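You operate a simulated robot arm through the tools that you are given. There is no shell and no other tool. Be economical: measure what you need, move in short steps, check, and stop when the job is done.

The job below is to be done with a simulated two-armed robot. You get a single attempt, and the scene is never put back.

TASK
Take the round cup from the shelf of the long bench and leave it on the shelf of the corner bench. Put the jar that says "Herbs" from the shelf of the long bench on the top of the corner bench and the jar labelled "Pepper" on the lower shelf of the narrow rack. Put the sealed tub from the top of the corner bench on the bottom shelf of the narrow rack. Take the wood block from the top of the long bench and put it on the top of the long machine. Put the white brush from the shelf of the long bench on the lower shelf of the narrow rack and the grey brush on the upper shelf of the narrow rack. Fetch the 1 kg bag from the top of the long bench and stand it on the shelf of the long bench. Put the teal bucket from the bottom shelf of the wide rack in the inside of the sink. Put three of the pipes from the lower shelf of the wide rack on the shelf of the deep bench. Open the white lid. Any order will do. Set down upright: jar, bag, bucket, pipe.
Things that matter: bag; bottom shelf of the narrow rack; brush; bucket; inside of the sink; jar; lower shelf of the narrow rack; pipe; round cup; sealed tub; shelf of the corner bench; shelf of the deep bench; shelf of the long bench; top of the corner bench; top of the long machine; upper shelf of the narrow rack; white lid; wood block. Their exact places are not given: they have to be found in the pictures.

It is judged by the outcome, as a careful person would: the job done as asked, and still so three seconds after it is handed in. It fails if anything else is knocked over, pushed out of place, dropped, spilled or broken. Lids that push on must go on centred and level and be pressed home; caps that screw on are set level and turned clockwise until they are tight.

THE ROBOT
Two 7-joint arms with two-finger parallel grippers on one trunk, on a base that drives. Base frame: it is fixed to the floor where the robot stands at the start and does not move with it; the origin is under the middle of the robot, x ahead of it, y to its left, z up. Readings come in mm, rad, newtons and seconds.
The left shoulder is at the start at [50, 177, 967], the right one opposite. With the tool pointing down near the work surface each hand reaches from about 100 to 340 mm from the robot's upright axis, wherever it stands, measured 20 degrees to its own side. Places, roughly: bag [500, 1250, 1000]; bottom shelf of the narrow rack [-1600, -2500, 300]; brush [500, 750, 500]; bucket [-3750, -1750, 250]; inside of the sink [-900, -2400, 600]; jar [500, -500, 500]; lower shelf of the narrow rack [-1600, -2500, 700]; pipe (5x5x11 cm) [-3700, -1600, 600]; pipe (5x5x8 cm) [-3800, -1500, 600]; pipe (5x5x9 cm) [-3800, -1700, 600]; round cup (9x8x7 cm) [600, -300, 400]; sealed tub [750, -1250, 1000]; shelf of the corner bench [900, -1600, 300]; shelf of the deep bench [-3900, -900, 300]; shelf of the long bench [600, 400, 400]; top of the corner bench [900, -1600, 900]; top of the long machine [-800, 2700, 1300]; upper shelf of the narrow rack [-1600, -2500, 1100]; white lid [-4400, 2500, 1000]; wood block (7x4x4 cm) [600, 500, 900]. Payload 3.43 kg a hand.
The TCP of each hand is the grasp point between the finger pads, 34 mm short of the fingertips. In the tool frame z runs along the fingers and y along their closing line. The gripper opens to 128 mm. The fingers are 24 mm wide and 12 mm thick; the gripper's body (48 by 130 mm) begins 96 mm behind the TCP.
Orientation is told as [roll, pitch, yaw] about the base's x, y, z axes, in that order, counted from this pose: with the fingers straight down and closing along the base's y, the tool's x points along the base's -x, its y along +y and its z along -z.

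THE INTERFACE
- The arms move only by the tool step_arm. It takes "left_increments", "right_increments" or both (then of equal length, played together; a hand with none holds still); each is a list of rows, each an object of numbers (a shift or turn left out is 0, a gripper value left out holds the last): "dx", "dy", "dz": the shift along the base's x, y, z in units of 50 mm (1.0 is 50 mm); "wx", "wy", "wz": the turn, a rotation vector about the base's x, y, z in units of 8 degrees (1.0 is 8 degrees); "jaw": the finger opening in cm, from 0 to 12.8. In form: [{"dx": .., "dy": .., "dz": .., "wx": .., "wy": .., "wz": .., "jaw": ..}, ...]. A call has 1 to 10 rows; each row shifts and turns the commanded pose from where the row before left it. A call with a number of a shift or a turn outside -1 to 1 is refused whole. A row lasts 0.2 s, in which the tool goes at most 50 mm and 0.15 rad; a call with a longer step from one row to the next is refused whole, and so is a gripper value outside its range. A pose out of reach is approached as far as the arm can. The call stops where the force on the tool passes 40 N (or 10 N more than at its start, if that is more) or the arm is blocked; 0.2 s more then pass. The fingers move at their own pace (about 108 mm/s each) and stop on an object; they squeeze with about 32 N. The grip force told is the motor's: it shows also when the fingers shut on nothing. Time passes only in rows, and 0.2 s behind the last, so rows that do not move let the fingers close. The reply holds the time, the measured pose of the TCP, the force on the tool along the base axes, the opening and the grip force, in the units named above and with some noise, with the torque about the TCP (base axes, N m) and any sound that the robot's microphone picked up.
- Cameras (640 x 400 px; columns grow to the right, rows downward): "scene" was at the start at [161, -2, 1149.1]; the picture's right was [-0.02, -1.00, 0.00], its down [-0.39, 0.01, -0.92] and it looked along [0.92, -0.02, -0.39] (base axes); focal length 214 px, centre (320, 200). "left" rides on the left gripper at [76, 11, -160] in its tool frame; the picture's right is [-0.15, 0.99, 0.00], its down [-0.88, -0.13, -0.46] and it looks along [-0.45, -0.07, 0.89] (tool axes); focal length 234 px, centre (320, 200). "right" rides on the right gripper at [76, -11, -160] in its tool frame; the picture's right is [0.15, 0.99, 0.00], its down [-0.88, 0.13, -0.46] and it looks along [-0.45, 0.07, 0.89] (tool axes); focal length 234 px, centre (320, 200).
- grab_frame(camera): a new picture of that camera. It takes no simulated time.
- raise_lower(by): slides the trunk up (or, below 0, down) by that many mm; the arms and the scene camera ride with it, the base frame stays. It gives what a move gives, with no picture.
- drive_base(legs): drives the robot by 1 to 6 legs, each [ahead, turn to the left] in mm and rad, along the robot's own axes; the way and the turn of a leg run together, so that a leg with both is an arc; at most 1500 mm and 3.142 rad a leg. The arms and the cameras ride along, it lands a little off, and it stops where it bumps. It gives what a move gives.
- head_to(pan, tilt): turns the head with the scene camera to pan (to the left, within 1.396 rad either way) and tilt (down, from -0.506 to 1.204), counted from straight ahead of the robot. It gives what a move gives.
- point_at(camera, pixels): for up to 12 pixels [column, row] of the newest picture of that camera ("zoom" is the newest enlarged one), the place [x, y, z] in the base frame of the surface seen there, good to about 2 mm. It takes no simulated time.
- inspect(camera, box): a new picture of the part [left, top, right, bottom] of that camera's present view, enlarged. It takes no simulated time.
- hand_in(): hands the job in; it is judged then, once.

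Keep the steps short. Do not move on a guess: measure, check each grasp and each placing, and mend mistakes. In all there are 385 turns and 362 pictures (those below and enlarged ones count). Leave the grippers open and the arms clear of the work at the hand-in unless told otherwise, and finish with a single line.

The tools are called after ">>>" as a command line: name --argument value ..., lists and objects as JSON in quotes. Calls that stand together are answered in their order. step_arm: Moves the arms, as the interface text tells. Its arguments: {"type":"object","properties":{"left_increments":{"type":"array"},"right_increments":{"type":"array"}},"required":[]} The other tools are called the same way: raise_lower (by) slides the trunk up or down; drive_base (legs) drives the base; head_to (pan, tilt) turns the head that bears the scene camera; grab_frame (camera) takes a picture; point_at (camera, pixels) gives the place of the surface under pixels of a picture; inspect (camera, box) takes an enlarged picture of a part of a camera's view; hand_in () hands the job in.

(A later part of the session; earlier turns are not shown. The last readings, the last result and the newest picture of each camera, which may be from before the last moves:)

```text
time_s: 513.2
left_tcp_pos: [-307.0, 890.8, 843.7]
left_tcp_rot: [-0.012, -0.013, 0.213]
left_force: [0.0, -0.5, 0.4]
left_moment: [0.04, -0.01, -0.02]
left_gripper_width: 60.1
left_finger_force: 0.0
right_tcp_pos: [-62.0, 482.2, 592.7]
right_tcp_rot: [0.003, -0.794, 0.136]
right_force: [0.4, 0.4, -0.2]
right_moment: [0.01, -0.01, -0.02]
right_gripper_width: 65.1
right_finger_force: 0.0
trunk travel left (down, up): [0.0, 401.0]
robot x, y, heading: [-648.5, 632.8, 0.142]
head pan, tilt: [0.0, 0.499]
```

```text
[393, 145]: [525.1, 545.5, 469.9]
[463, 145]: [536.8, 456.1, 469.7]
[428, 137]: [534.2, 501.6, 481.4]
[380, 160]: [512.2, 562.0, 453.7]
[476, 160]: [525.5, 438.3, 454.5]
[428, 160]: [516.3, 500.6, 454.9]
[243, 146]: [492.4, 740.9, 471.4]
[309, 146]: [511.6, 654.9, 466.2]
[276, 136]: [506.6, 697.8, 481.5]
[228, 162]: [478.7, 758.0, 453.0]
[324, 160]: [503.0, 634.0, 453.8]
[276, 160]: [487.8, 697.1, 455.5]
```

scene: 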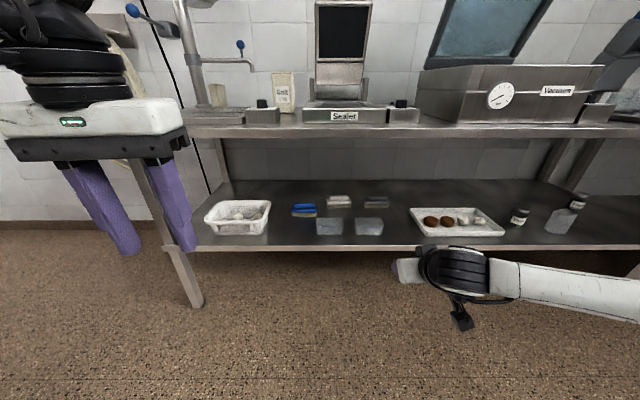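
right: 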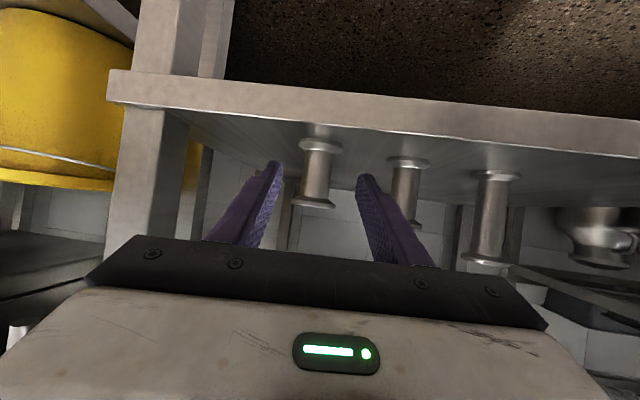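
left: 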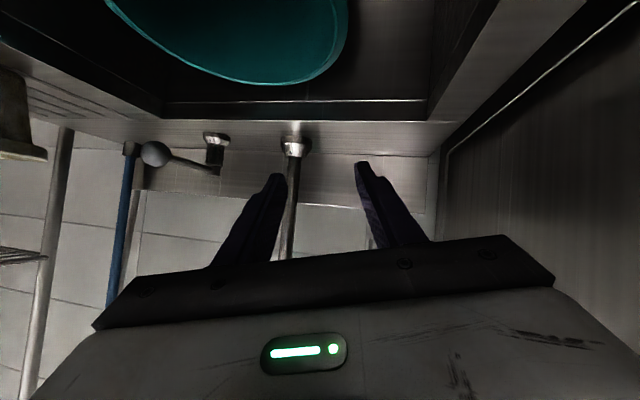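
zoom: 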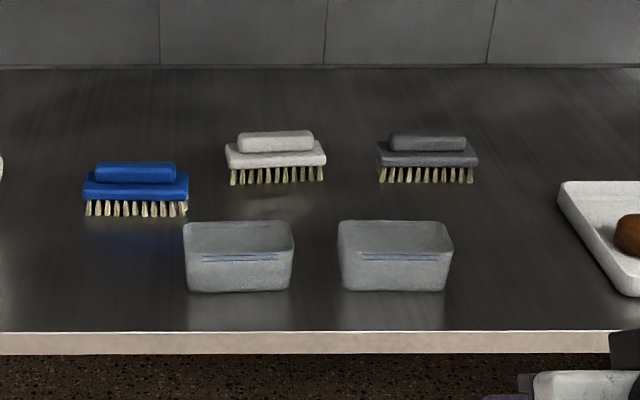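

Grey brush: handle centre ≈(545,500), 97 mm long, top 482; white: ≈(515,697). I'll pinch the handle ends. Extend the right hand (+180 ahead, 64 outward), open to 11.9 cm, raise the left hand above bench level.

>>> step_arm --right_increments '[{"dx": 0.9, "dy": 0.12, "jaw": 11.9}, {"dx": 0.9, "dy": 0.12}, {"dx": 0.9, "dy": 0.12}, {"dx": 0.9, "dy": 0.12}, {"dy": -0.65}, {"dy": -0.65}, {}]' --left_increments '[{"dz": 0.8}, {"dz": 0.8}, {"dz": 0.8}, {"dz": 0.8}, {}, {}, {}]'

>>> drive_base --legs '[[280, 0]]'

>>> grab_frame --camera "right"

>>> grab_frame --camera "scene"

```text
time_s: 514.8
left_tcp_pos: [-306.5, 890.4, 1003.7]
left_tcp_rot: [-0.013, -0.013, 0.212]
left_force: [0.4, 0.1, 0.7]
left_moment: [0.0, 0.0, 0.02]
left_gripper_width: 60.2
left_finger_force: 0.1
right_tcp_pos: [117.5, 441.6, 593.1]
right_tcp_rot: [0.001, -0.794, 0.138]
right_force: [0.3, -0.5, 0.7]
right_moment: [0.02, 0.01, 0.0]
right_gripper_width: 118.9
right_finger_force: 0.1
trunk travel left (down, up): [0.0, 401.0]
robot x, y, heading: [-647.5, 635.6, 0.14]
head pan, tilt: [0.0, 0.499]
```

```text
time_s: 516.7
left_tcp_pos: [-32.9, 929.7, 1003.2]
left_tcp_rot: [-0.013, -0.015, 0.213]
left_force: [0.1, 0.0, -0.4]
left_moment: [0.02, 0.01, 0.02]
left_gripper_width: 60.1
left_finger_force: 0.0
right_tcp_pos: [392.3, 480.9, 592.9]
right_tcp_rot: [0.002, -0.795, 0.135]
right_force: [0.2, 0.1, 1.1]
right_moment: [0.04, 0.03, -0.01]
right_gripper_width: 119.2
right_finger_force: 0.1
trunk travel left (down, up): [0.0, 401.0]
robot x, y, heading: [-372.8, 673.6, 0.136]
head pan, tilt: [0.0, 0.499]
```

```text
188 pictures are left
```

right: 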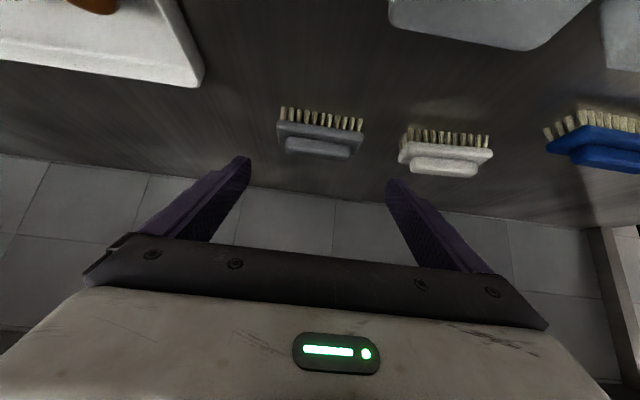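

```text
187 pictures are left
```

scene: 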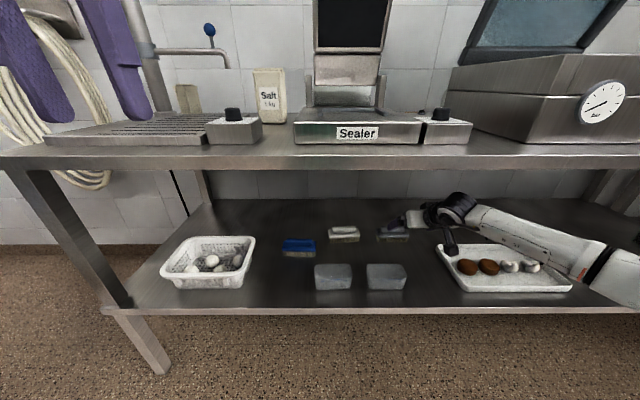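

Measure the grey handle from the right wrist camera.

>>> inspect --camera "right" --box '[260, 90, 500, 190]'

>>> point_at --camera "right" --pixels '[[288, 148], [318, 154], [347, 158], [318, 148], [288, 140], [350, 148], [285, 130], [360, 138]]'

```text
2.67 times, centred on (380, 140) of right
```

zoom: 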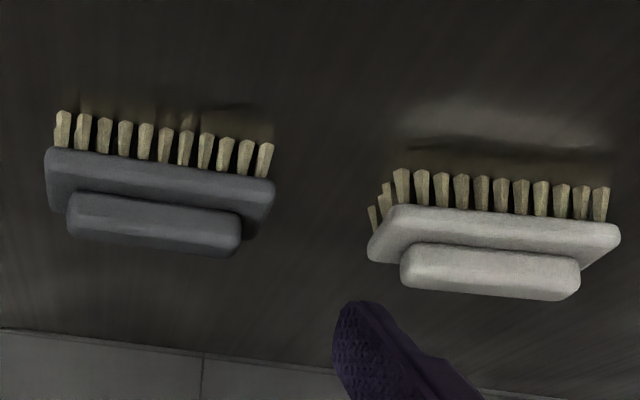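

```text
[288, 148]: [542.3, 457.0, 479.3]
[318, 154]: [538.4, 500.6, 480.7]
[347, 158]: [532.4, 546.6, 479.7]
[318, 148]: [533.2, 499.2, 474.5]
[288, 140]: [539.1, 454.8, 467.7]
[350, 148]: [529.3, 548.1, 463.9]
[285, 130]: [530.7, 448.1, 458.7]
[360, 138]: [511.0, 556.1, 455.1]
```

>>> drive_base --legs '[[133, 0]]'

>>> step_arm --right_increments '[{"dz": -0.7}, {"dz": -0.7}, {"dz": -0.3}, {}]'

>>> grab_frame --camera "right"

```text
time_s: 518.0
left_tcp_pos: [98.6, 948.8, 1003.4]
left_tcp_rot: [-0.012, -0.014, 0.213]
left_force: [-0.4, -0.5, -0.1]
left_moment: [0.0, -0.02, -0.02]
left_gripper_width: 59.9
left_finger_force: 0.2
right_tcp_pos: [523.7, 500.0, 593.2]
right_tcp_rot: [0.001, -0.795, 0.135]
right_force: [0.5, 0.1, -0.1]
right_moment: [0.02, -0.02, -0.02]
right_gripper_width: 119.2
right_finger_force: 0.1
trunk travel left (down, up): [0.0, 401.0]
robot x, y, heading: [-240.4, 691.3, 0.144]
head pan, tilt: [0.0, 0.499]
```

```text
time_s: 519.0
left_tcp_pos: [99.4, 949.4, 1004.1]
left_tcp_rot: [-0.011, -0.014, 0.213]
left_force: [-0.7, 0.5, 0.2]
left_moment: [-0.01, 0.02, -0.01]
left_gripper_width: 59.8
left_finger_force: 0.1
right_tcp_pos: [523.3, 499.3, 508.5]
right_tcp_rot: [0.001, -0.794, 0.136]
right_force: [-0.1, 1.2, -0.3]
right_moment: [0.0, -0.01, 0.01]
right_gripper_width: 119.0
right_finger_force: 0.1
trunk travel left (down, up): [0.0, 401.0]
robot x, y, heading: [-239.8, 695.0, 0.139]
head pan, tilt: [0.0, 0.499]
```

```text
185 pictures are left
```

right: 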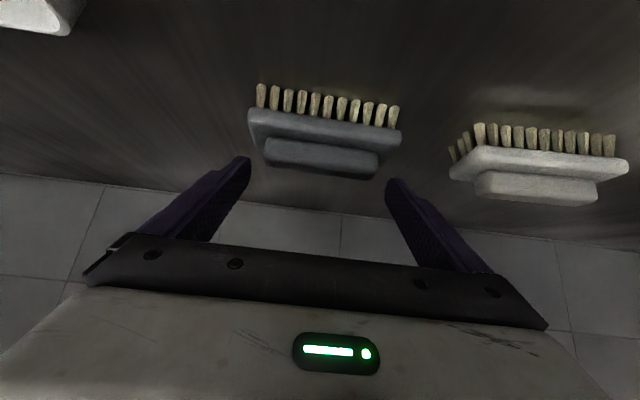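

>>> step_arm --right_increments '[{"dz": -0.23}, {}]'

>>> inspect --camera "right" --box '[200, 80, 440, 230]'

>>> inspect --camera "scene" --box '[330, 190, 510, 290]'

```text
time_s: 519.6
left_tcp_pos: [99.5, 946.6, 1003.5]
left_tcp_rot: [-0.011, -0.015, 0.213]
left_force: [0.9, -0.8, -0.2]
left_moment: [-0.01, -0.01, 0.05]
left_gripper_width: 60.1
left_finger_force: 0.0
right_tcp_pos: [523.9, 499.1, 496.9]
right_tcp_rot: [0.002, -0.795, 0.137]
right_force: [0.6, -0.8, 0.0]
right_moment: [-0.03, -0.01, -0.03]
right_gripper_width: 119.2
right_finger_force: 0.1
trunk travel left (down, up): [0.0, 401.0]
robot x, y, heading: [-240.1, 692.9, 0.144]
head pan, tilt: [0.0, 0.499]
```

```text
2.67 times, centred on (320, 155) of right
```

zoom: 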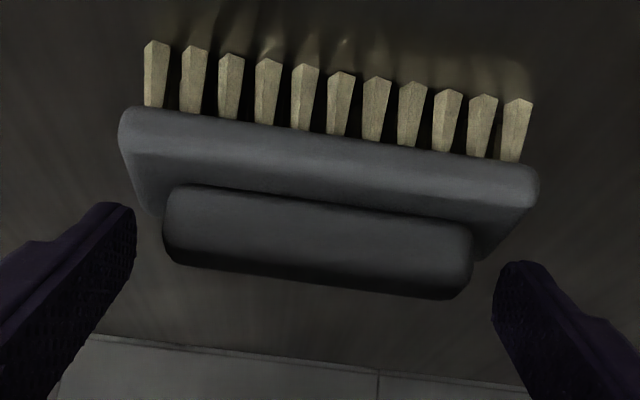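

```text
3.56 times, centred on (420, 240) of scene
```

zoom: 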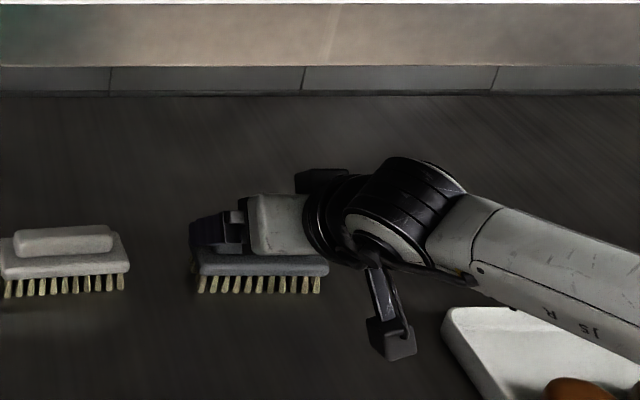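

Tips level with the handle ends. Close slowly.

>>> step_arm --right_increments '[{"jaw": 10.5}, {"jaw": 9}, {"jaw": 8}, {"jaw": 8}, {}]'

>>> grab_frame --camera "right"

```text
time_s: 520.8
left_tcp_pos: [99.4, 948.1, 1002.8]
left_tcp_rot: [-0.012, -0.014, 0.213]
left_force: [0.4, -0.5, 0.7]
left_moment: [0.03, 0.03, -0.01]
left_gripper_width: 60.1
left_finger_force: 0.0
right_tcp_pos: [524.8, 498.9, 496.5]
right_tcp_rot: [0.002, -0.795, 0.136]
right_force: [0.4, 0.0, -0.1]
right_moment: [-0.01, -0.02, 0.01]
right_gripper_width: 99.3
right_finger_force: 32.5
trunk travel left (down, up): [0.0, 401.0]
robot x, y, heading: [-238.8, 692.3, 0.145]
head pan, tilt: [0.0, 0.499]
```

```text
182 pictures are left
```

right: 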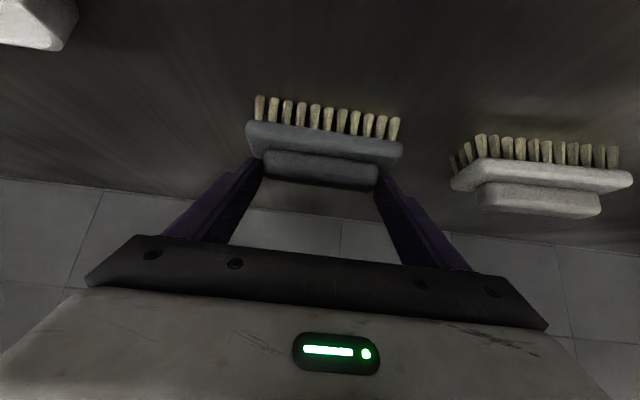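

Gripped at 99 mm with 32 N. Lift 50 mm and check.

>>> step_arm --right_increments '[{"dz": 0.3}, {"dz": 0.7}, {"dz": 0.8}, {}]'

>>> grab_frame --camera "right"

```text
time_s: 521.8
left_tcp_pos: [98.6, 949.5, 1003.5]
left_tcp_rot: [-0.012, -0.014, 0.212]
left_force: [0.0, -0.5, 0.6]
left_moment: [-0.01, -0.06, 0.02]
left_gripper_width: 59.9
left_finger_force: 0.1
right_tcp_pos: [526.2, 499.1, 587.1]
right_tcp_rot: [0.002, -0.794, 0.136]
right_force: [-0.3, -0.1, -1.5]
right_moment: [-0.02, 0.05, -0.02]
right_gripper_width: 99.3
right_finger_force: 31.9
trunk travel left (down, up): [0.0, 401.0]
robot x, y, heading: [-241.9, 690.8, 0.142]
head pan, tilt: [0.0, 0.499]
```

```text
181 pictures are left
```

right: 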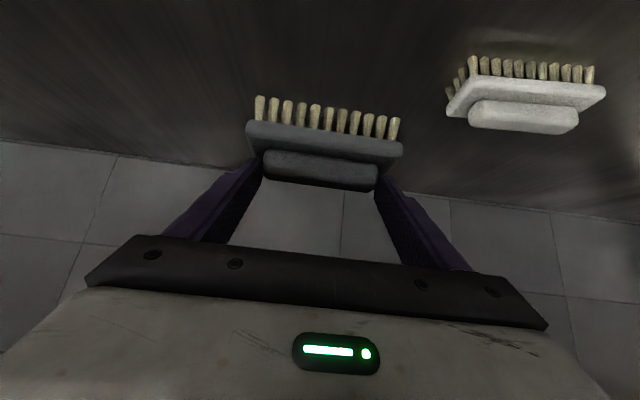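

Grey brush held (bottom 76 mm below TCP). Back out, and set up the left arm for the white brush in free space.

>>> drive_base --legs '[[-600, 0]]'

>>> step_arm --left_increments '[{"dz": -0.9, "dx": 0.3}, {"dz": -0.9, "dx": 0.3}, {"wy": -0.94, "dz": -0.6, "dx": 0.7}, {"wy": -0.94, "dz": -0.6, "dx": 0.7}, {"wy": -0.94, "dz": -0.6, "dx": 0.7}, {"wy": -0.94, "dz": -0.6, "dx": 0.7}, {"wy": -0.94, "dz": -0.6, "dx": 0.7}, {"wy": -0.94, "dz": -0.6, "dx": 0.7}, {"dz": -0.5, "dx": 0.8}, {"dz": -0.5, "dx": 0.8}]'

```text
time_s: 525.2
left_tcp_pos: [-495.4, 864.0, 1003.7]
left_tcp_rot: [-0.011, -0.014, 0.213]
left_force: [-0.8, 0.8, 0.2]
left_moment: [0.01, 0.0, 0.01]
left_gripper_width: 60.1
left_finger_force: 0.0
right_tcp_pos: [-68.4, 416.2, 587.0]
right_tcp_rot: [0.001, -0.794, 0.139]
right_force: [-0.5, 0.7, -0.8]
right_moment: [0.04, 0.04, 0.01]
right_gripper_width: 99.3
right_finger_force: 31.7
trunk travel left (down, up): [0.0, 401.0]
robot x, y, heading: [-834.7, 606.2, 0.147]
head pan, tilt: [0.0, 0.499]
```

```text
time_s: 527.4
left_tcp_pos: [-176.0, 863.8, 681.7]
left_tcp_rot: [-0.226, -0.777, 0.303]
left_force: [0.8, 0.1, -0.1]
left_moment: [0.01, -0.01, 0.0]
left_gripper_width: 60.1
left_finger_force: 0.0
right_tcp_pos: [-68.3, 415.7, 586.7]
right_tcp_rot: [0.002, -0.794, 0.137]
right_force: [-0.4, 0.9, -1.4]
right_moment: [-0.01, 0.03, 0.02]
right_gripper_width: 99.4
right_finger_force: 32.2
trunk travel left (down, up): [0.0, 401.0]
robot x, y, heading: [-833.0, 606.5, 0.144]
head pan, tilt: [0.0, 0.499]
```

>>> step_arm --left_increments '[{"wx": 0.56, "wy": 0.08, "dz": -0.5}, {"wx": 0.56, "wy": 0.08, "dz": -0.5}, {"dz": -0.6, "jaw": 11.9}, {"dy": -0.9, "dx": 0.15}, {"dy": -0.9, "dx": 0.15}, {"dx": 0.8, "dy": 0.1}, {}]'

>>> drive_base --legs '[[0, -0.4], [390, 0], [0, 0.4]]'

>>> grab_frame --camera "left"

>>> grab_frame --camera "scene"

```text
time_s: 529.0
left_tcp_pos: [-120.3, 777.4, 603.6]
left_tcp_rot: [-0.003, -0.789, 0.144]
left_force: [0.5, 0.5, -0.1]
left_moment: [0.01, 0.03, -0.01]
left_gripper_width: 119.3
left_finger_force: 0.1
right_tcp_pos: [-68.1, 415.3, 586.3]
right_tcp_rot: [0.003, -0.793, 0.138]
right_force: [-1.0, -0.2, -1.9]
right_moment: [0.02, 0.02, -0.03]
right_gripper_width: 99.3
right_finger_force: 31.9
trunk travel left (down, up): [0.0, 401.0]
robot x, y, heading: [-837.7, 606.3, 0.142]
head pan, tilt: [0.0, 0.499]
```

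```text
time_s: 533.9
left_tcp_pos: [258.5, 681.7, 603.0]
left_tcp_rot: [-0.002, -0.791, 0.15]
left_force: [0.5, 0.2, -0.1]
left_moment: [-0.01, -0.01, 0.0]
left_gripper_width: 118.6
left_finger_force: 0.1
right_tcp_pos: [309.5, 318.8, 586.0]
right_tcp_rot: [0.001, -0.795, 0.14]
right_force: [-0.8, 0.6, -2.0]
right_moment: [0.01, 0.02, 0.0]
right_gripper_width: 99.4
right_finger_force: 31.7
trunk travel left (down, up): [0.0, 401.0]
robot x, y, heading: [-456.5, 507.5, 0.145]
head pan, tilt: [0.0, 0.499]
```

```text
180 pictures are left
```

left: 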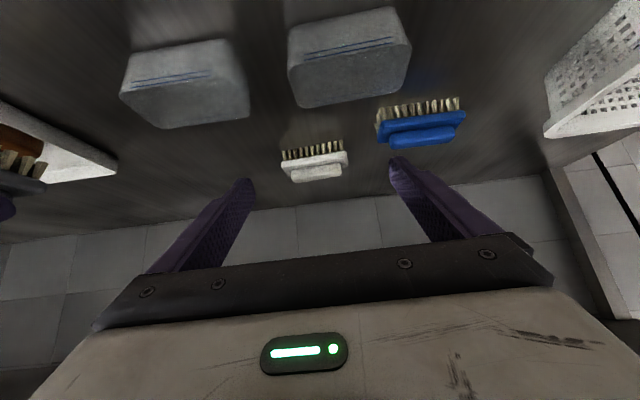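

```text
179 pictures are left
```

scene: 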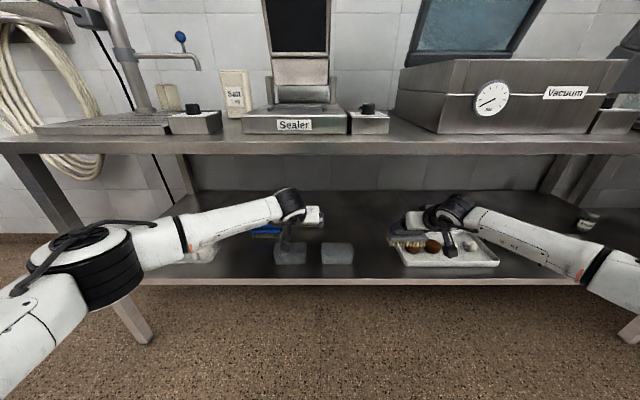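

>>> inspect --camera "left" --box '[270, 130, 370, 192]'

>>> point_at --camera "zoom" --pixels '[[150, 285], [310, 305], [450, 265], [310, 285], [160, 305], [450, 290], [100, 240], [500, 190], [790, 100]]'

```text
6.40 times, centred on (320, 161) of left
```

zoom: 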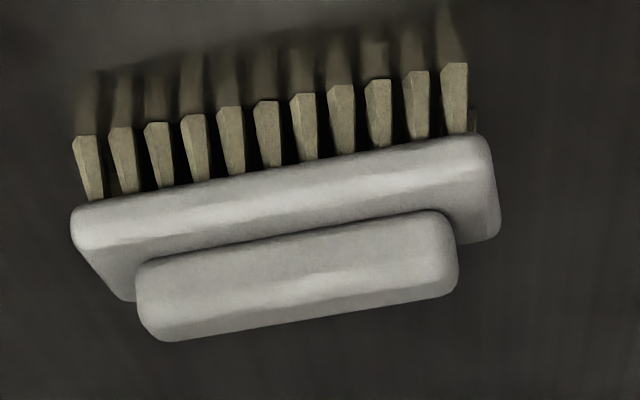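

```text
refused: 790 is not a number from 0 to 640
```

>>> point_at --camera "zoom" --pixels '[[150, 290], [300, 270], [445, 240], [310, 310], [165, 335], [450, 285], [90, 220], [480, 150]]'

```text
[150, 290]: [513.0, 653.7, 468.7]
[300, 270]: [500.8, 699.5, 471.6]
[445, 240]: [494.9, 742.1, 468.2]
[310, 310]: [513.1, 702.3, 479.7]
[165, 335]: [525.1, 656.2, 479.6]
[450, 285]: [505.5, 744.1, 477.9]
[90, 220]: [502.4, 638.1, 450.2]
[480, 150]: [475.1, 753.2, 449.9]
```

White handle centre ≈(512,700), heading 0.20. Yaw left hand slightly, shift 20 mm, drive 150, then check.

>>> step_arm --left_increments '[{"dy": -0.4, "dx": 0.06, "wz": 0.4}, {}]' --right_increments '[{"dz": 0.4}, {}]'

>>> drive_base --legs '[[233, 0]]'

>>> step_arm --left_increments '[{"dz": -0.7}, {"dz": -0.7}, {"dz": -0.5}, {}]'

>>> grab_frame --camera "left"

```text
time_s: 534.5
left_tcp_pos: [259.5, 660.8, 603.6]
left_tcp_rot: [-0.002, -0.792, 0.208]
left_force: [0.2, 0.0, 0.6]
left_moment: [0.02, -0.03, 0.02]
left_gripper_width: 119.0
left_finger_force: 0.1
right_tcp_pos: [310.6, 320.0, 606.4]
right_tcp_rot: [0.0, -0.794, 0.144]
right_force: [0.1, 0.4, -1.8]
right_moment: [0.0, 0.04, 0.0]
right_gripper_width: 99.3
right_finger_force: 32.3
trunk travel left (down, up): [0.0, 401.0]
robot x, y, heading: [-458.5, 510.1, 0.147]
head pan, tilt: [0.0, 0.499]
```

```text
time_s: 536.2
left_tcp_pos: [488.7, 694.3, 604.5]
left_tcp_rot: [0.001, -0.789, 0.205]
left_force: [-1.1, -0.3, 0.8]
left_moment: [-0.03, 0.0, 0.01]
left_gripper_width: 118.9
left_finger_force: 0.0
right_tcp_pos: [538.7, 351.6, 605.6]
right_tcp_rot: [0.003, -0.795, 0.141]
right_force: [0.5, -1.2, -1.4]
right_moment: [0.0, 0.03, 0.02]
right_gripper_width: 99.4
right_finger_force: 31.8
trunk travel left (down, up): [0.0, 401.0]
robot x, y, heading: [-230.0, 541.1, 0.14]
head pan, tilt: [0.0, 0.499]
```

```text
time_s: 537.2
left_tcp_pos: [489.4, 694.9, 508.6]
left_tcp_rot: [-0.003, -0.791, 0.204]
left_force: [0.6, -1.0, 0.5]
left_moment: [-0.02, 0.02, -0.03]
left_gripper_width: 118.9
left_finger_force: 0.0
right_tcp_pos: [538.1, 352.3, 606.2]
right_tcp_rot: [0.0, -0.792, 0.142]
right_force: [-0.3, -0.7, -1.1]
right_moment: [0.02, 0.02, -0.01]
right_gripper_width: 99.1
right_finger_force: 31.7
trunk travel left (down, up): [0.0, 401.0]
robot x, y, heading: [-227.0, 539.4, 0.148]
head pan, tilt: [0.0, 0.499]
```

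```text
177 pictures are left
```

left: 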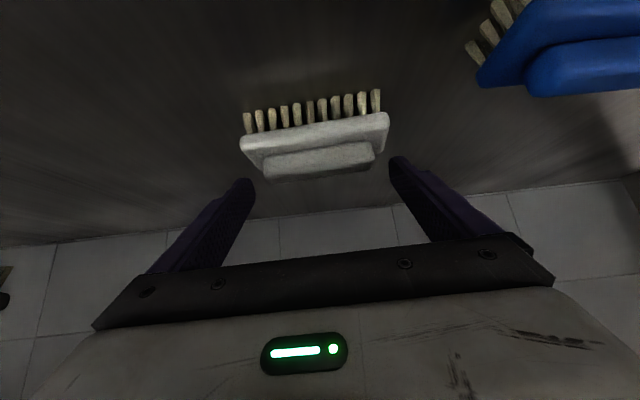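

>>> step_arm --left_increments '[{"dz": -0.24, "dx": 0.04}, {}, {"jaw": 10.5}, {"jaw": 9}, {"jaw": 8}, {"jaw": 8}, {}]'

>>> grab_frame --camera "left"

```text
time_s: 538.8
left_tcp_pos: [490.6, 695.6, 497.0]
left_tcp_rot: [-0.001, -0.789, 0.204]
left_force: [0.1, -0.1, -1.3]
left_moment: [0.03, -0.01, -0.01]
left_gripper_width: 99.6
left_finger_force: 32.0
right_tcp_pos: [538.3, 352.7, 606.5]
right_tcp_rot: [0.004, -0.794, 0.141]
right_force: [-0.3, 0.6, -2.4]
right_moment: [-0.02, 0.04, 0.0]
right_gripper_width: 99.0
right_finger_force: 32.1
trunk travel left (down, up): [0.0, 401.0]
robot x, y, heading: [-231.6, 542.2, 0.143]
head pan, tilt: [0.0, 0.499]
```

```text
176 pictures are left
```

left: 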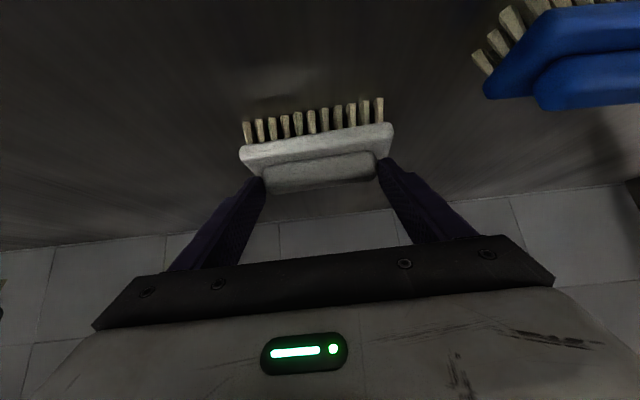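

Gripped. Lift to z≈600 and back out.

>>> step_arm --left_increments '[{"dz": 0.4}, {"dz": 0.8}, {"dz": 0.8}, {}]'

>>> drive_base --legs '[[-550, 0]]'

>>> grab_frame --camera "left"

>>> grab_frame --camera "scene"

```text
time_s: 539.8
left_tcp_pos: [489.6, 693.3, 597.3]
left_tcp_rot: [-0.001, -0.79, 0.204]
left_force: [-0.6, 0.6, -0.5]
left_moment: [-0.03, 0.05, 0.04]
left_gripper_width: 99.3
left_finger_force: 32.2
right_tcp_pos: [538.3, 352.3, 606.4]
right_tcp_rot: [0.003, -0.792, 0.14]
right_force: [0.2, 0.2, -1.4]
right_moment: [0.02, 0.03, -0.03]
right_gripper_width: 99.2
right_finger_force: 31.8
trunk travel left (down, up): [0.0, 401.0]
robot x, y, heading: [-233.6, 543.2, 0.144]
head pan, tilt: [0.0, 0.499]
```

```text
time_s: 542.9
left_tcp_pos: [-48.0, 617.5, 597.0]
left_tcp_rot: [-0.002, -0.791, 0.209]
left_force: [0.0, 0.1, -1.2]
left_moment: [-0.02, 0.06, 0.03]
left_gripper_width: 99.5
left_finger_force: 31.9
right_tcp_pos: [1.1, 274.5, 605.6]
right_tcp_rot: [0.0, -0.793, 0.142]
right_force: [0.3, 0.4, -1.1]
right_moment: [-0.02, 0.04, -0.03]
right_gripper_width: 99.4
right_finger_force: 32.1
trunk travel left (down, up): [0.0, 401.0]
robot x, y, heading: [-765.4, 461.7, 0.149]
head pan, tilt: [0.0, 0.499]
```

```text
175 pictures are left
```

left: 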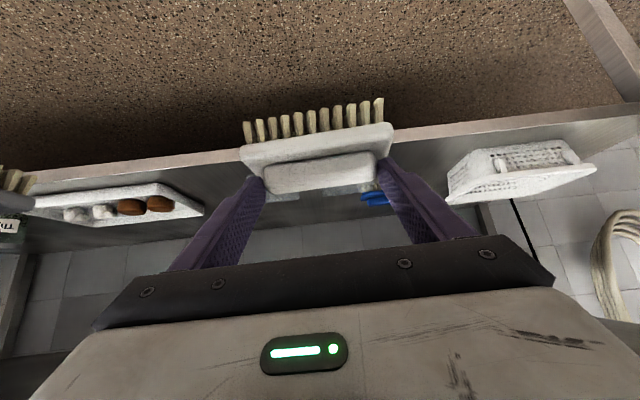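

```text
174 pictures are left
```

scene: 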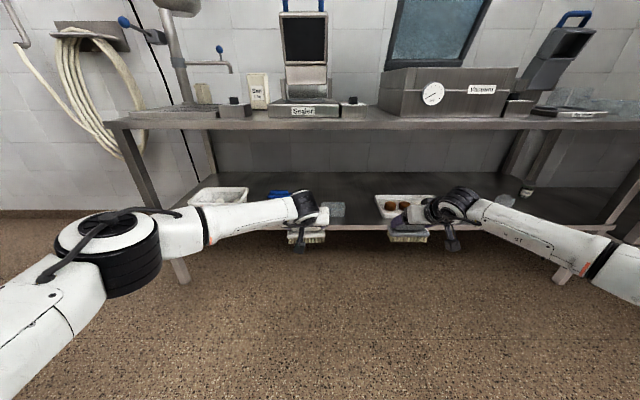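

Both brushes held. Drive round the east side of the island toward the narrow rack, step by step.

>>> drive_base --legs '[[0, -1.74], [1400, 0]]'

>>> grab_frame --camera "scene"

```text
time_s: 554.2
left_tcp_pos: [-814.2, -1672.5, 595.7]
left_tcp_rot: [-0.001, -0.79, -1.56]
left_force: [0.5, -0.1, -1.5]
left_moment: [0.05, 0.0, 0.0]
left_gripper_width: 99.2
left_finger_force: 31.7
right_tcp_pos: [-1158.4, -1652.4, 605.5]
right_tcp_rot: [0.001, -0.793, -1.625]
right_force: [0.0, 0.5, -1.1]
right_moment: [-0.02, 0.01, 0.02]
right_gripper_width: 99.1
right_finger_force: 32.4
trunk travel left (down, up): [0.0, 401.0]
robot x, y, heading: [-826.7, -937.7, -1.619]
head pan, tilt: [0.0, 0.499]
```

```text
173 pictures are left
```

scene: 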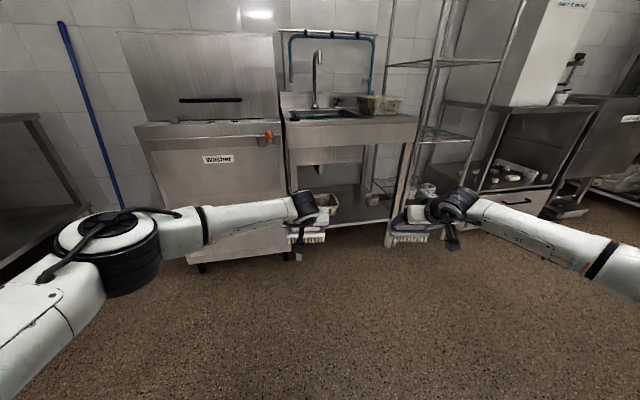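

Go on: forward 280, turn to face east, reverse to (-1400,-1400). Raise trunk first so hands are high.

>>> raise_lower --by 400

>>> drive_base --legs '[[270, 0], [0, 1.935], [-590, 0]]'

>>> drive_base --legs '[[0, -1.75]]'

>>> grab_frame --camera "scene"

```text
time_s: 558.0
left_tcp_pos: [-813.4, -1673.1, 996.0]
left_tcp_rot: [-0.002, -0.789, -1.56]
left_force: [-1.0, 0.3, -1.9]
left_moment: [0.05, -0.01, 0.02]
left_gripper_width: 99.2
left_finger_force: 31.3
right_tcp_pos: [-1159.5, -1653.7, 1005.4]
right_tcp_rot: [0.002, -0.793, -1.622]
right_force: [0.1, -0.3, -2.1]
right_moment: [0.02, 0.0, 0.04]
right_gripper_width: 99.4
right_finger_force: 31.9
trunk travel left (down, up): [-400.0, 1.0]
robot x, y, heading: [-827.1, -935.2, -1.62]
head pan, tilt: [0.0, 0.499]
```

```text
time_s: 567.5
left_tcp_pos: [-720.0, -1113.7, 996.6]
left_tcp_rot: [-0.001, -0.79, 0.393]
left_force: [0.1, 0.5, -1.3]
left_moment: [-0.02, 0.05, 0.04]
left_gripper_width: 99.3
left_finger_force: 31.6
right_tcp_pos: [-610.5, -1441.4, 1006.1]
right_tcp_rot: [0.001, -0.794, 0.327]
right_force: [0.0, -0.2, -1.5]
right_moment: [-0.02, 0.03, -0.01]
right_gripper_width: 99.1
right_finger_force: 32.0
trunk travel left (down, up): [-400.0, 1.0]
robot x, y, heading: [-1400.8, -1397.2, 0.339]
head pan, tilt: [0.0, 0.499]
```

```text
time_s: 571.3
left_tcp_pos: [-1062.3, -2051.2, 995.2]
left_tcp_rot: [0.0, -0.79, -1.101]
left_force: [0.1, -1.0, -1.2]
left_moment: [0.06, 0.0, -0.02]
left_gripper_width: 99.0
left_finger_force: 32.3
right_tcp_pos: [-1351.4, -2176.2, 1013.2]
right_tcp_rot: [0.052, -0.812, -1.148]
right_force: [1.3, 0.4, -0.3]
right_moment: [0.04, -0.03, 0.03]
right_gripper_width: 100.3
right_finger_force: 17.5
trunk travel left (down, up): [-400.0, 1.0]
robot x, y, heading: [-1398.8, -1399.3, -1.162]
head pan, tilt: [0.0, 0.499]
stopped in leg 1: the force on the tool passed its limit (the readings are from after the stop); the commanded pose is now the measured one
```

```text
172 pictures are left
```

scene: 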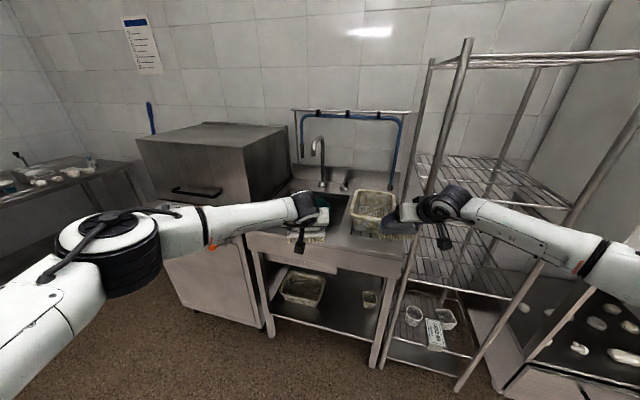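

The right hand met the rack post while turning. Turn back slightly and inspect the grip.

>>> drive_base --legs '[[0, 0.15]]'

>>> grab_frame --camera "right"

>>> grab_frame --camera "scene"

```text
time_s: 572.3
left_tcp_pos: [-967.0, -1993.1, 996.0]
left_tcp_rot: [-0.003, -0.79, -0.949]
left_force: [0.7, 0.0, -1.9]
left_moment: [0.02, 0.03, 0.0]
left_gripper_width: 99.2
left_finger_force: 31.3
right_tcp_pos: [-1233.6, -2160.3, 1012.4]
right_tcp_rot: [0.051, -0.812, -0.996]
right_force: [-0.3, 0.1, -1.9]
right_moment: [0.03, 0.04, -0.03]
right_gripper_width: 99.9
right_finger_force: 32.3
trunk travel left (down, up): [-400.0, 1.0]
robot x, y, heading: [-1398.7, -1398.3, -1.007]
head pan, tilt: [0.0, 0.499]
```

```text
171 pictures are left
```

right: 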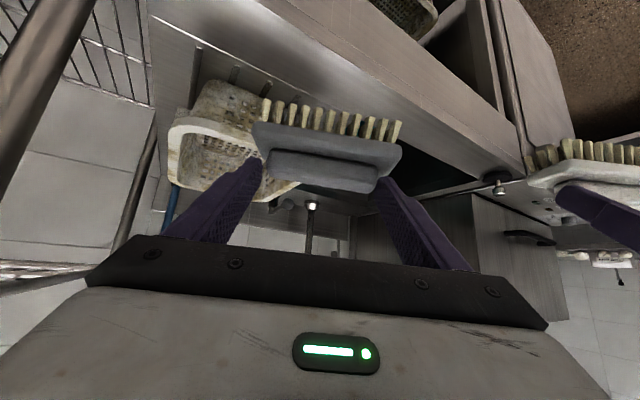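

```text
170 pictures are left
```

scene: 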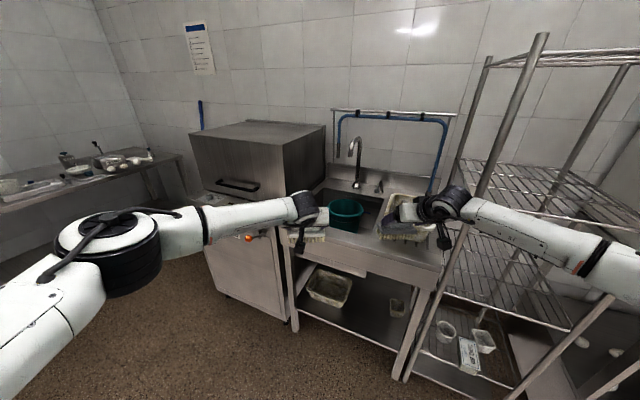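

Brush is fine. Retract both arms 150 mm, then finish the turn.

>>> step_arm --left_increments '[{"dx": -0.5, "dy": 0.8}, {"dx": -0.5, "dy": 0.8}, {"dx": -0.5, "dy": 0.8}, {}]' --right_increments '[{"dx": -0.5, "dy": 0.8}, {"dx": -0.5, "dy": 0.8}, {"dx": -0.5, "dy": 0.8}, {}]'

>>> drive_base --legs '[[0, -0.427]]'

>>> grab_frame --camera "scene"

```text
time_s: 573.3
left_tcp_pos: [-1041.3, -1873.1, 993.9]
left_tcp_rot: [-0.002, -0.791, -0.947]
left_force: [0.7, -1.1, -1.2]
left_moment: [0.0, 0.02, -0.01]
left_gripper_width: 99.4
left_finger_force: 32.2
right_tcp_pos: [-1307.9, -2040.6, 1014.3]
right_tcp_rot: [0.051, -0.812, -0.998]
right_force: [0.3, 0.8, -1.1]
right_moment: [0.04, 0.03, -0.01]
right_gripper_width: 99.8
right_finger_force: 32.1
trunk travel left (down, up): [-400.0, 1.0]
robot x, y, heading: [-1398.1, -1398.0, -1.012]
head pan, tilt: [0.0, 0.499]
```

```text
time_s: 575.0
left_tcp_pos: [-1272.7, -1978.2, 995.0]
left_tcp_rot: [-0.001, -0.791, -1.377]
left_force: [-0.4, -0.2, -1.4]
left_moment: [0.02, 0.0, 0.0]
left_gripper_width: 99.0
left_finger_force: 32.3
right_tcp_pos: [-1584.1, -2019.1, 1013.9]
right_tcp_rot: [0.051, -0.811, -1.427]
right_force: [-0.2, -0.3, -1.5]
right_moment: [0.04, 0.0, 0.01]
right_gripper_width: 99.6
right_finger_force: 32.3
trunk travel left (down, up): [-400.0, 1.0]
robot x, y, heading: [-1400.0, -1397.1, -1.428]
head pan, tilt: [0.0, 0.499]
```

```text
169 pictures are left
```

scene: 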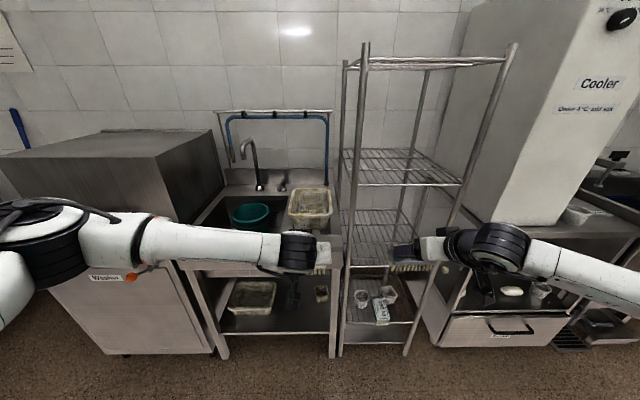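

Right hand is in line with the rack. Raise right to ~1205 and left to ~1100, then drive 200.

>>> step_arm --right_increments '[{"dz": 0.9}, {"dz": 0.9}, {"dz": 0.9}, {"dz": 0.9}, {"dz": 0.2}]' --left_increments '[{"dz": 0.9}, {"dz": 0.9}, {"dz": 0.6}, {}, {}]'

>>> drive_base --legs '[[200, 0]]'

>>> grab_frame --camera "right"

>>> grab_frame --camera "scene"

```text
time_s: 576.2
left_tcp_pos: [-1271.4, -1978.7, 1113.6]
left_tcp_rot: [-0.002, -0.79, -1.378]
left_force: [-0.8, 0.9, -1.7]
left_moment: [0.02, 0.02, -0.02]
left_gripper_width: 99.0
left_finger_force: 32.3
right_tcp_pos: [-1583.8, -2020.3, 1205.2]
right_tcp_rot: [0.051, -0.813, -1.424]
right_force: [0.8, -0.7, -0.2]
right_moment: [0.06, 0.01, -0.01]
right_gripper_width: 99.8
right_finger_force: 32.3
trunk travel left (down, up): [-400.0, 1.0]
robot x, y, heading: [-1403.1, -1397.3, -1.435]
head pan, tilt: [0.0, 0.499]
```

```text
time_s: 577.8
left_tcp_pos: [-1244.3, -2173.9, 1113.9]
left_tcp_rot: [-0.001, -0.791, -1.379]
left_force: [-0.4, 0.2, -0.1]
left_moment: [0.02, 0.04, 0.0]
left_gripper_width: 99.1
left_finger_force: 32.5
right_tcp_pos: [-1557.5, -2217.2, 1203.9]
right_tcp_rot: [0.051, -0.812, -1.427]
right_force: [0.2, 0.0, -1.9]
right_moment: [0.05, 0.01, -0.01]
right_gripper_width: 99.9
right_finger_force: 31.7
trunk travel left (down, up): [-400.0, 1.0]
robot x, y, heading: [-1373.3, -1595.0, -1.439]
head pan, tilt: [0.0, 0.499]
```

```text
168 pictures are left
```

right: 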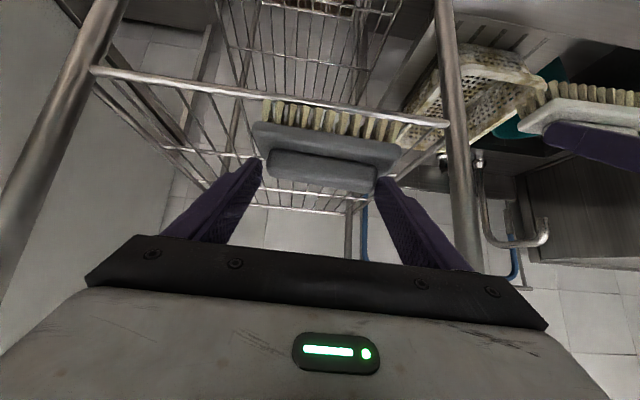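

```text
167 pictures are left
```

scene: 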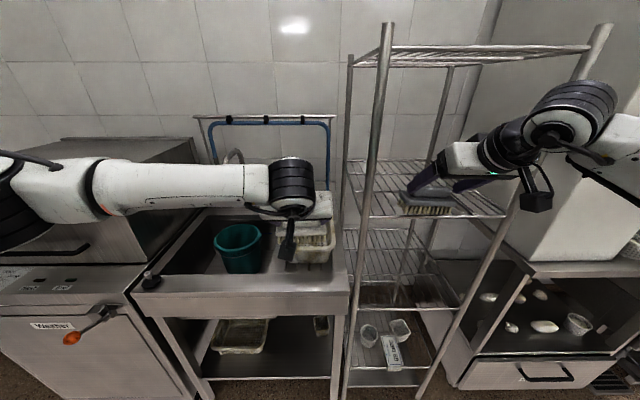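

>>> drive_base --legs '[[90, 0]]'

>>> step_arm --right_increments '[{"dz": -0.3}, {"dz": -0.2}, {"dz": -0.06}, {"dz": -0.06}, {}]'

>>> grab_frame --camera "right"

```text
time_s: 578.9
left_tcp_pos: [-1234.4, -2264.4, 1113.2]
left_tcp_rot: [-0.001, -0.789, -1.378]
left_force: [0.0, 0.2, -0.8]
left_moment: [0.03, 0.02, 0.04]
left_gripper_width: 99.0
left_finger_force: 31.6
right_tcp_pos: [-1545.2, -2306.7, 1203.9]
right_tcp_rot: [0.051, -0.811, -1.426]
right_force: [-0.4, -1.0, -1.3]
right_moment: [0.06, -0.01, 0.03]
right_gripper_width: 99.6
right_finger_force: 32.3
trunk travel left (down, up): [-400.0, 1.0]
robot x, y, heading: [-1359.8, -1683.4, -1.436]
head pan, tilt: [0.0, 0.499]
```

```text
time_s: 580.1
left_tcp_pos: [-1232.6, -2261.9, 1114.2]
left_tcp_rot: [-0.006, -0.793, -1.376]
left_force: [-0.5, -0.4, -1.7]
left_moment: [0.02, 0.02, 0.02]
left_gripper_width: 99.6
left_finger_force: 32.3
right_tcp_pos: [-1543.3, -2304.9, 1175.8]
right_tcp_rot: [0.048, -0.817, -1.422]
right_force: [4.8, -1.6, 16.6]
right_moment: [-0.55, 0.62, 0.27]
right_gripper_width: 99.9
right_finger_force: 31.7
trunk travel left (down, up): [-400.0, 1.0]
robot x, y, heading: [-1360.8, -1682.3, -1.434]
head pan, tilt: [0.0, 0.499]
```

```text
166 pictures are left
```

right: 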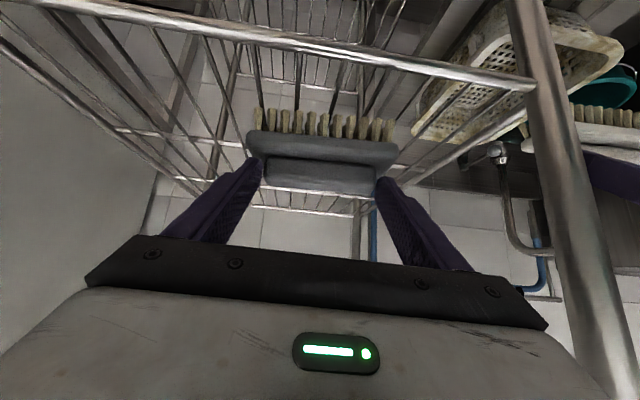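

On the shelf. Ease, open, withdraw up and back.

>>> step_arm --right_increments '[{"dz": 0.05}, {"jaw": 11.5}, {"jaw": 12}, {}, {"dz": 0.5, "dy": 0.3}, {"dz": 0.6, "dy": 0.5}, {"dz": 0.6, "dy": 0.5}, {}]'

>>> grab_frame --camera "right"

```text
time_s: 581.9
left_tcp_pos: [-1233.6, -2263.2, 1113.1]
left_tcp_rot: [-0.002, -0.79, -1.378]
left_force: [0.1, 0.1, -1.7]
left_moment: [0.03, 0.01, 0.01]
left_gripper_width: 99.0
left_finger_force: 32.3
right_tcp_pos: [-1545.8, -2240.2, 1261.7]
right_tcp_rot: [0.051, -0.812, -1.426]
right_force: [0.1, 0.0, -0.2]
right_moment: [0.03, 0.0, -0.01]
right_gripper_width: 120.0
right_finger_force: 0.0
trunk travel left (down, up): [-400.0, 1.0]
robot x, y, heading: [-1361.2, -1682.5, -1.433]
head pan, tilt: [0.0, 0.499]
```

```text
165 pictures are left
```

right: 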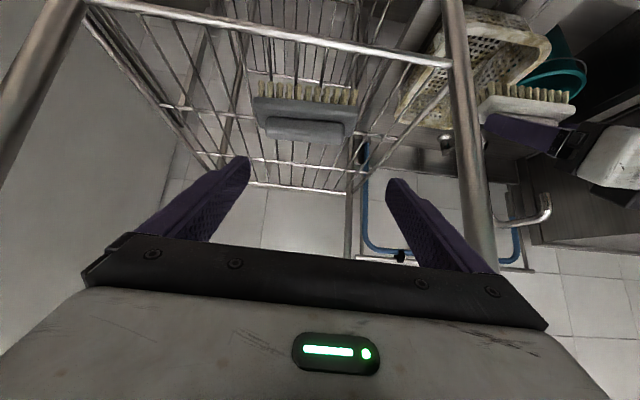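

Grey brush placed. Back off, fold the right arm, and approach with heading −1.8 so the left hand can reach the rack's lower shelf.

>>> drive_base --legs '[[-330, 0]]'

>>> step_arm --right_increments '[{"wx": 0.9, "dy": 0.5, "dx": 0.2, "jaw": 6}, {"wx": 0.9, "dy": 0.5, "dx": 0.2}, {"wx": 0.9, "dy": 0.5, "dx": 0.2}, {"wx": 0.9, "dy": 0.5, "dx": 0.2}, {"wx": 0.9, "dy": 0.5, "dx": 0.2}, {"wx": 0.9, "dy": 0.5, "dx": 0.2}, {"wx": 0.4}, {}]'

```text
time_s: 584.0
left_tcp_pos: [-1277.9, -1937.9, 1114.3]
left_tcp_rot: [-0.004, -0.792, -1.38]
left_force: [-0.1, 0.2, -1.3]
left_moment: [0.04, 0.0, 0.04]
left_gripper_width: 99.3
left_finger_force: 31.9
right_tcp_pos: [-1587.9, -1914.3, 1260.1]
right_tcp_rot: [0.051, -0.811, -1.426]
right_force: [0.4, -0.3, -0.2]
right_moment: [-0.03, -0.01, 0.02]
right_gripper_width: 120.3
right_finger_force: 0.1
trunk travel left (down, up): [-400.0, 1.0]
robot x, y, heading: [-1400.6, -1358.6, -1.435]
head pan, tilt: [0.0, 0.499]
```

```text
time_s: 585.8
left_tcp_pos: [-1276.6, -1937.6, 1114.1]
left_tcp_rot: [-0.003, -0.79, -1.38]
left_force: [-0.2, 0.4, -2.2]
left_moment: [0.05, 0.01, 0.03]
left_gripper_width: 99.7
left_finger_force: 32.2
right_tcp_pos: [-1528.4, -1764.7, 1260.0]
right_tcp_rot: [0.155, -0.006, -1.472]
right_force: [0.6, 0.6, 0.8]
right_moment: [-0.03, -0.02, 0.0]
right_gripper_width: 59.9
right_finger_force: 0.0
trunk travel left (down, up): [-400.0, 1.0]
robot x, y, heading: [-1406.7, -1356.3, -1.431]
head pan, tilt: [0.0, 0.499]
```

>>> raise_lower --by -260

>>> drive_base --legs '[[0, -0.367]]'

>>> grab_frame --camera "scene"

>>> grab_frame --camera "left"

```text
time_s: 588.5
left_tcp_pos: [-1277.3, -1937.9, 855.0]
left_tcp_rot: [-0.005, -0.791, -1.379]
left_force: [-0.8, 0.6, -1.8]
left_moment: [0.09, 0.01, -0.01]
left_gripper_width: 99.4
left_finger_force: 31.8
right_tcp_pos: [-1528.0, -1765.3, 999.8]
right_tcp_rot: [0.155, -0.007, -1.471]
right_force: [0.4, 0.6, 0.5]
right_moment: [0.01, 0.01, 0.01]
right_gripper_width: 60.2
right_finger_force: 0.1
trunk travel left (down, up): [-140.0, 261.0]
robot x, y, heading: [-1402.5, -1358.5, -1.439]
head pan, tilt: [0.0, 0.499]
```

```text
time_s: 590.0
left_tcp_pos: [-1493.7, -1944.6, 854.3]
left_tcp_rot: [-0.003, -0.791, -1.746]
left_force: [-0.5, 1.3, -2.7]
left_moment: [0.02, -0.04, 0.03]
left_gripper_width: 99.1
left_finger_force: 32.0
right_tcp_pos: [-1666.3, -1694.1, 1001.2]
right_tcp_rot: [0.156, -0.007, -1.837]
right_force: [-0.6, -0.3, -0.6]
right_moment: [0.0, 0.02, -0.02]
right_gripper_width: 60.2
right_finger_force: 0.0
trunk travel left (down, up): [-140.0, 261.0]
robot x, y, heading: [-1404.7, -1360.7, -1.8]
head pan, tilt: [0.0, 0.499]
```

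```text
164 pictures are left
```

scene: 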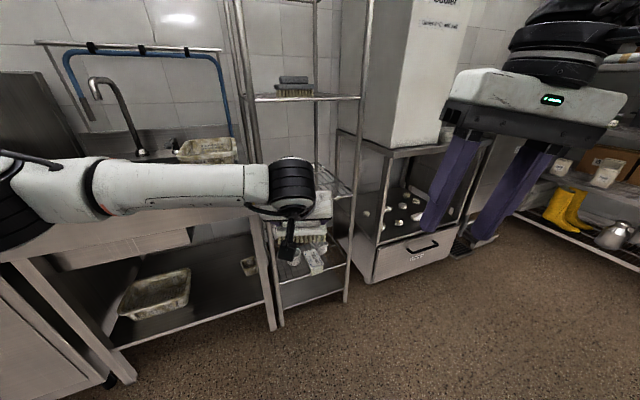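

```text
163 pictures are left
```

left: 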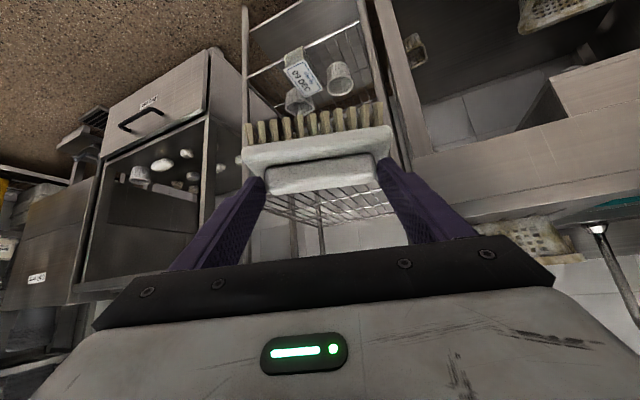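

Lined up. Lower to 812 and drive 372 in.

>>> step_arm --left_increments '[{"dz": -0.85}, {}]'

>>> drive_base --legs '[[280, 0]]'

>>> grab_frame --camera "left"

>>> grab_frame --camera "scene"

```text
time_s: 590.6
left_tcp_pos: [-1494.2, -1944.6, 811.3]
left_tcp_rot: [-0.003, -0.792, -1.744]
left_force: [0.1, 0.3, -2.1]
left_moment: [0.04, -0.03, 0.04]
left_gripper_width: 99.4
left_finger_force: 32.1
right_tcp_pos: [-1667.0, -1694.2, 1001.7]
right_tcp_rot: [0.155, -0.007, -1.839]
right_force: [-0.2, 0.7, 1.0]
right_moment: [0.0, -0.01, -0.02]
right_gripper_width: 60.0
right_finger_force: 0.1
trunk travel left (down, up): [-140.0, 261.0]
robot x, y, heading: [-1403.9, -1359.2, -1.801]
head pan, tilt: [0.0, 0.499]
```

```text
time_s: 592.6
left_tcp_pos: [-1560.6, -2215.2, 812.5]
left_tcp_rot: [-0.003, -0.79, -1.749]
left_force: [0.0, 0.4, -2.0]
left_moment: [0.05, 0.0, 0.03]
left_gripper_width: 99.6
left_finger_force: 31.8
right_tcp_pos: [-1731.3, -1964.0, 1001.1]
right_tcp_rot: [0.154, -0.006, -1.84]
right_force: [0.5, -0.6, 0.4]
right_moment: [0.0, 0.04, 0.0]
right_gripper_width: 60.2
right_finger_force: 0.0
trunk travel left (down, up): [-140.0, 261.0]
robot x, y, heading: [-1469.8, -1626.4, -1.803]
head pan, tilt: [0.0, 0.499]
```

```text
162 pictures are left
```

left: 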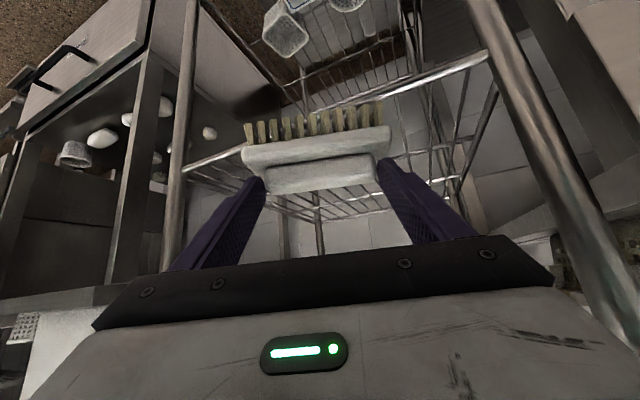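

```text
161 pictures are left
```

scene: 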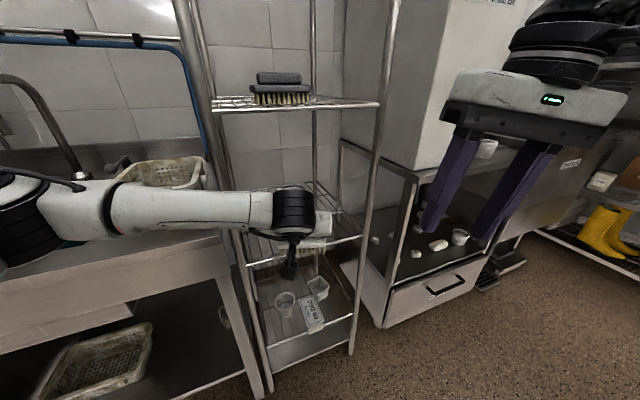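

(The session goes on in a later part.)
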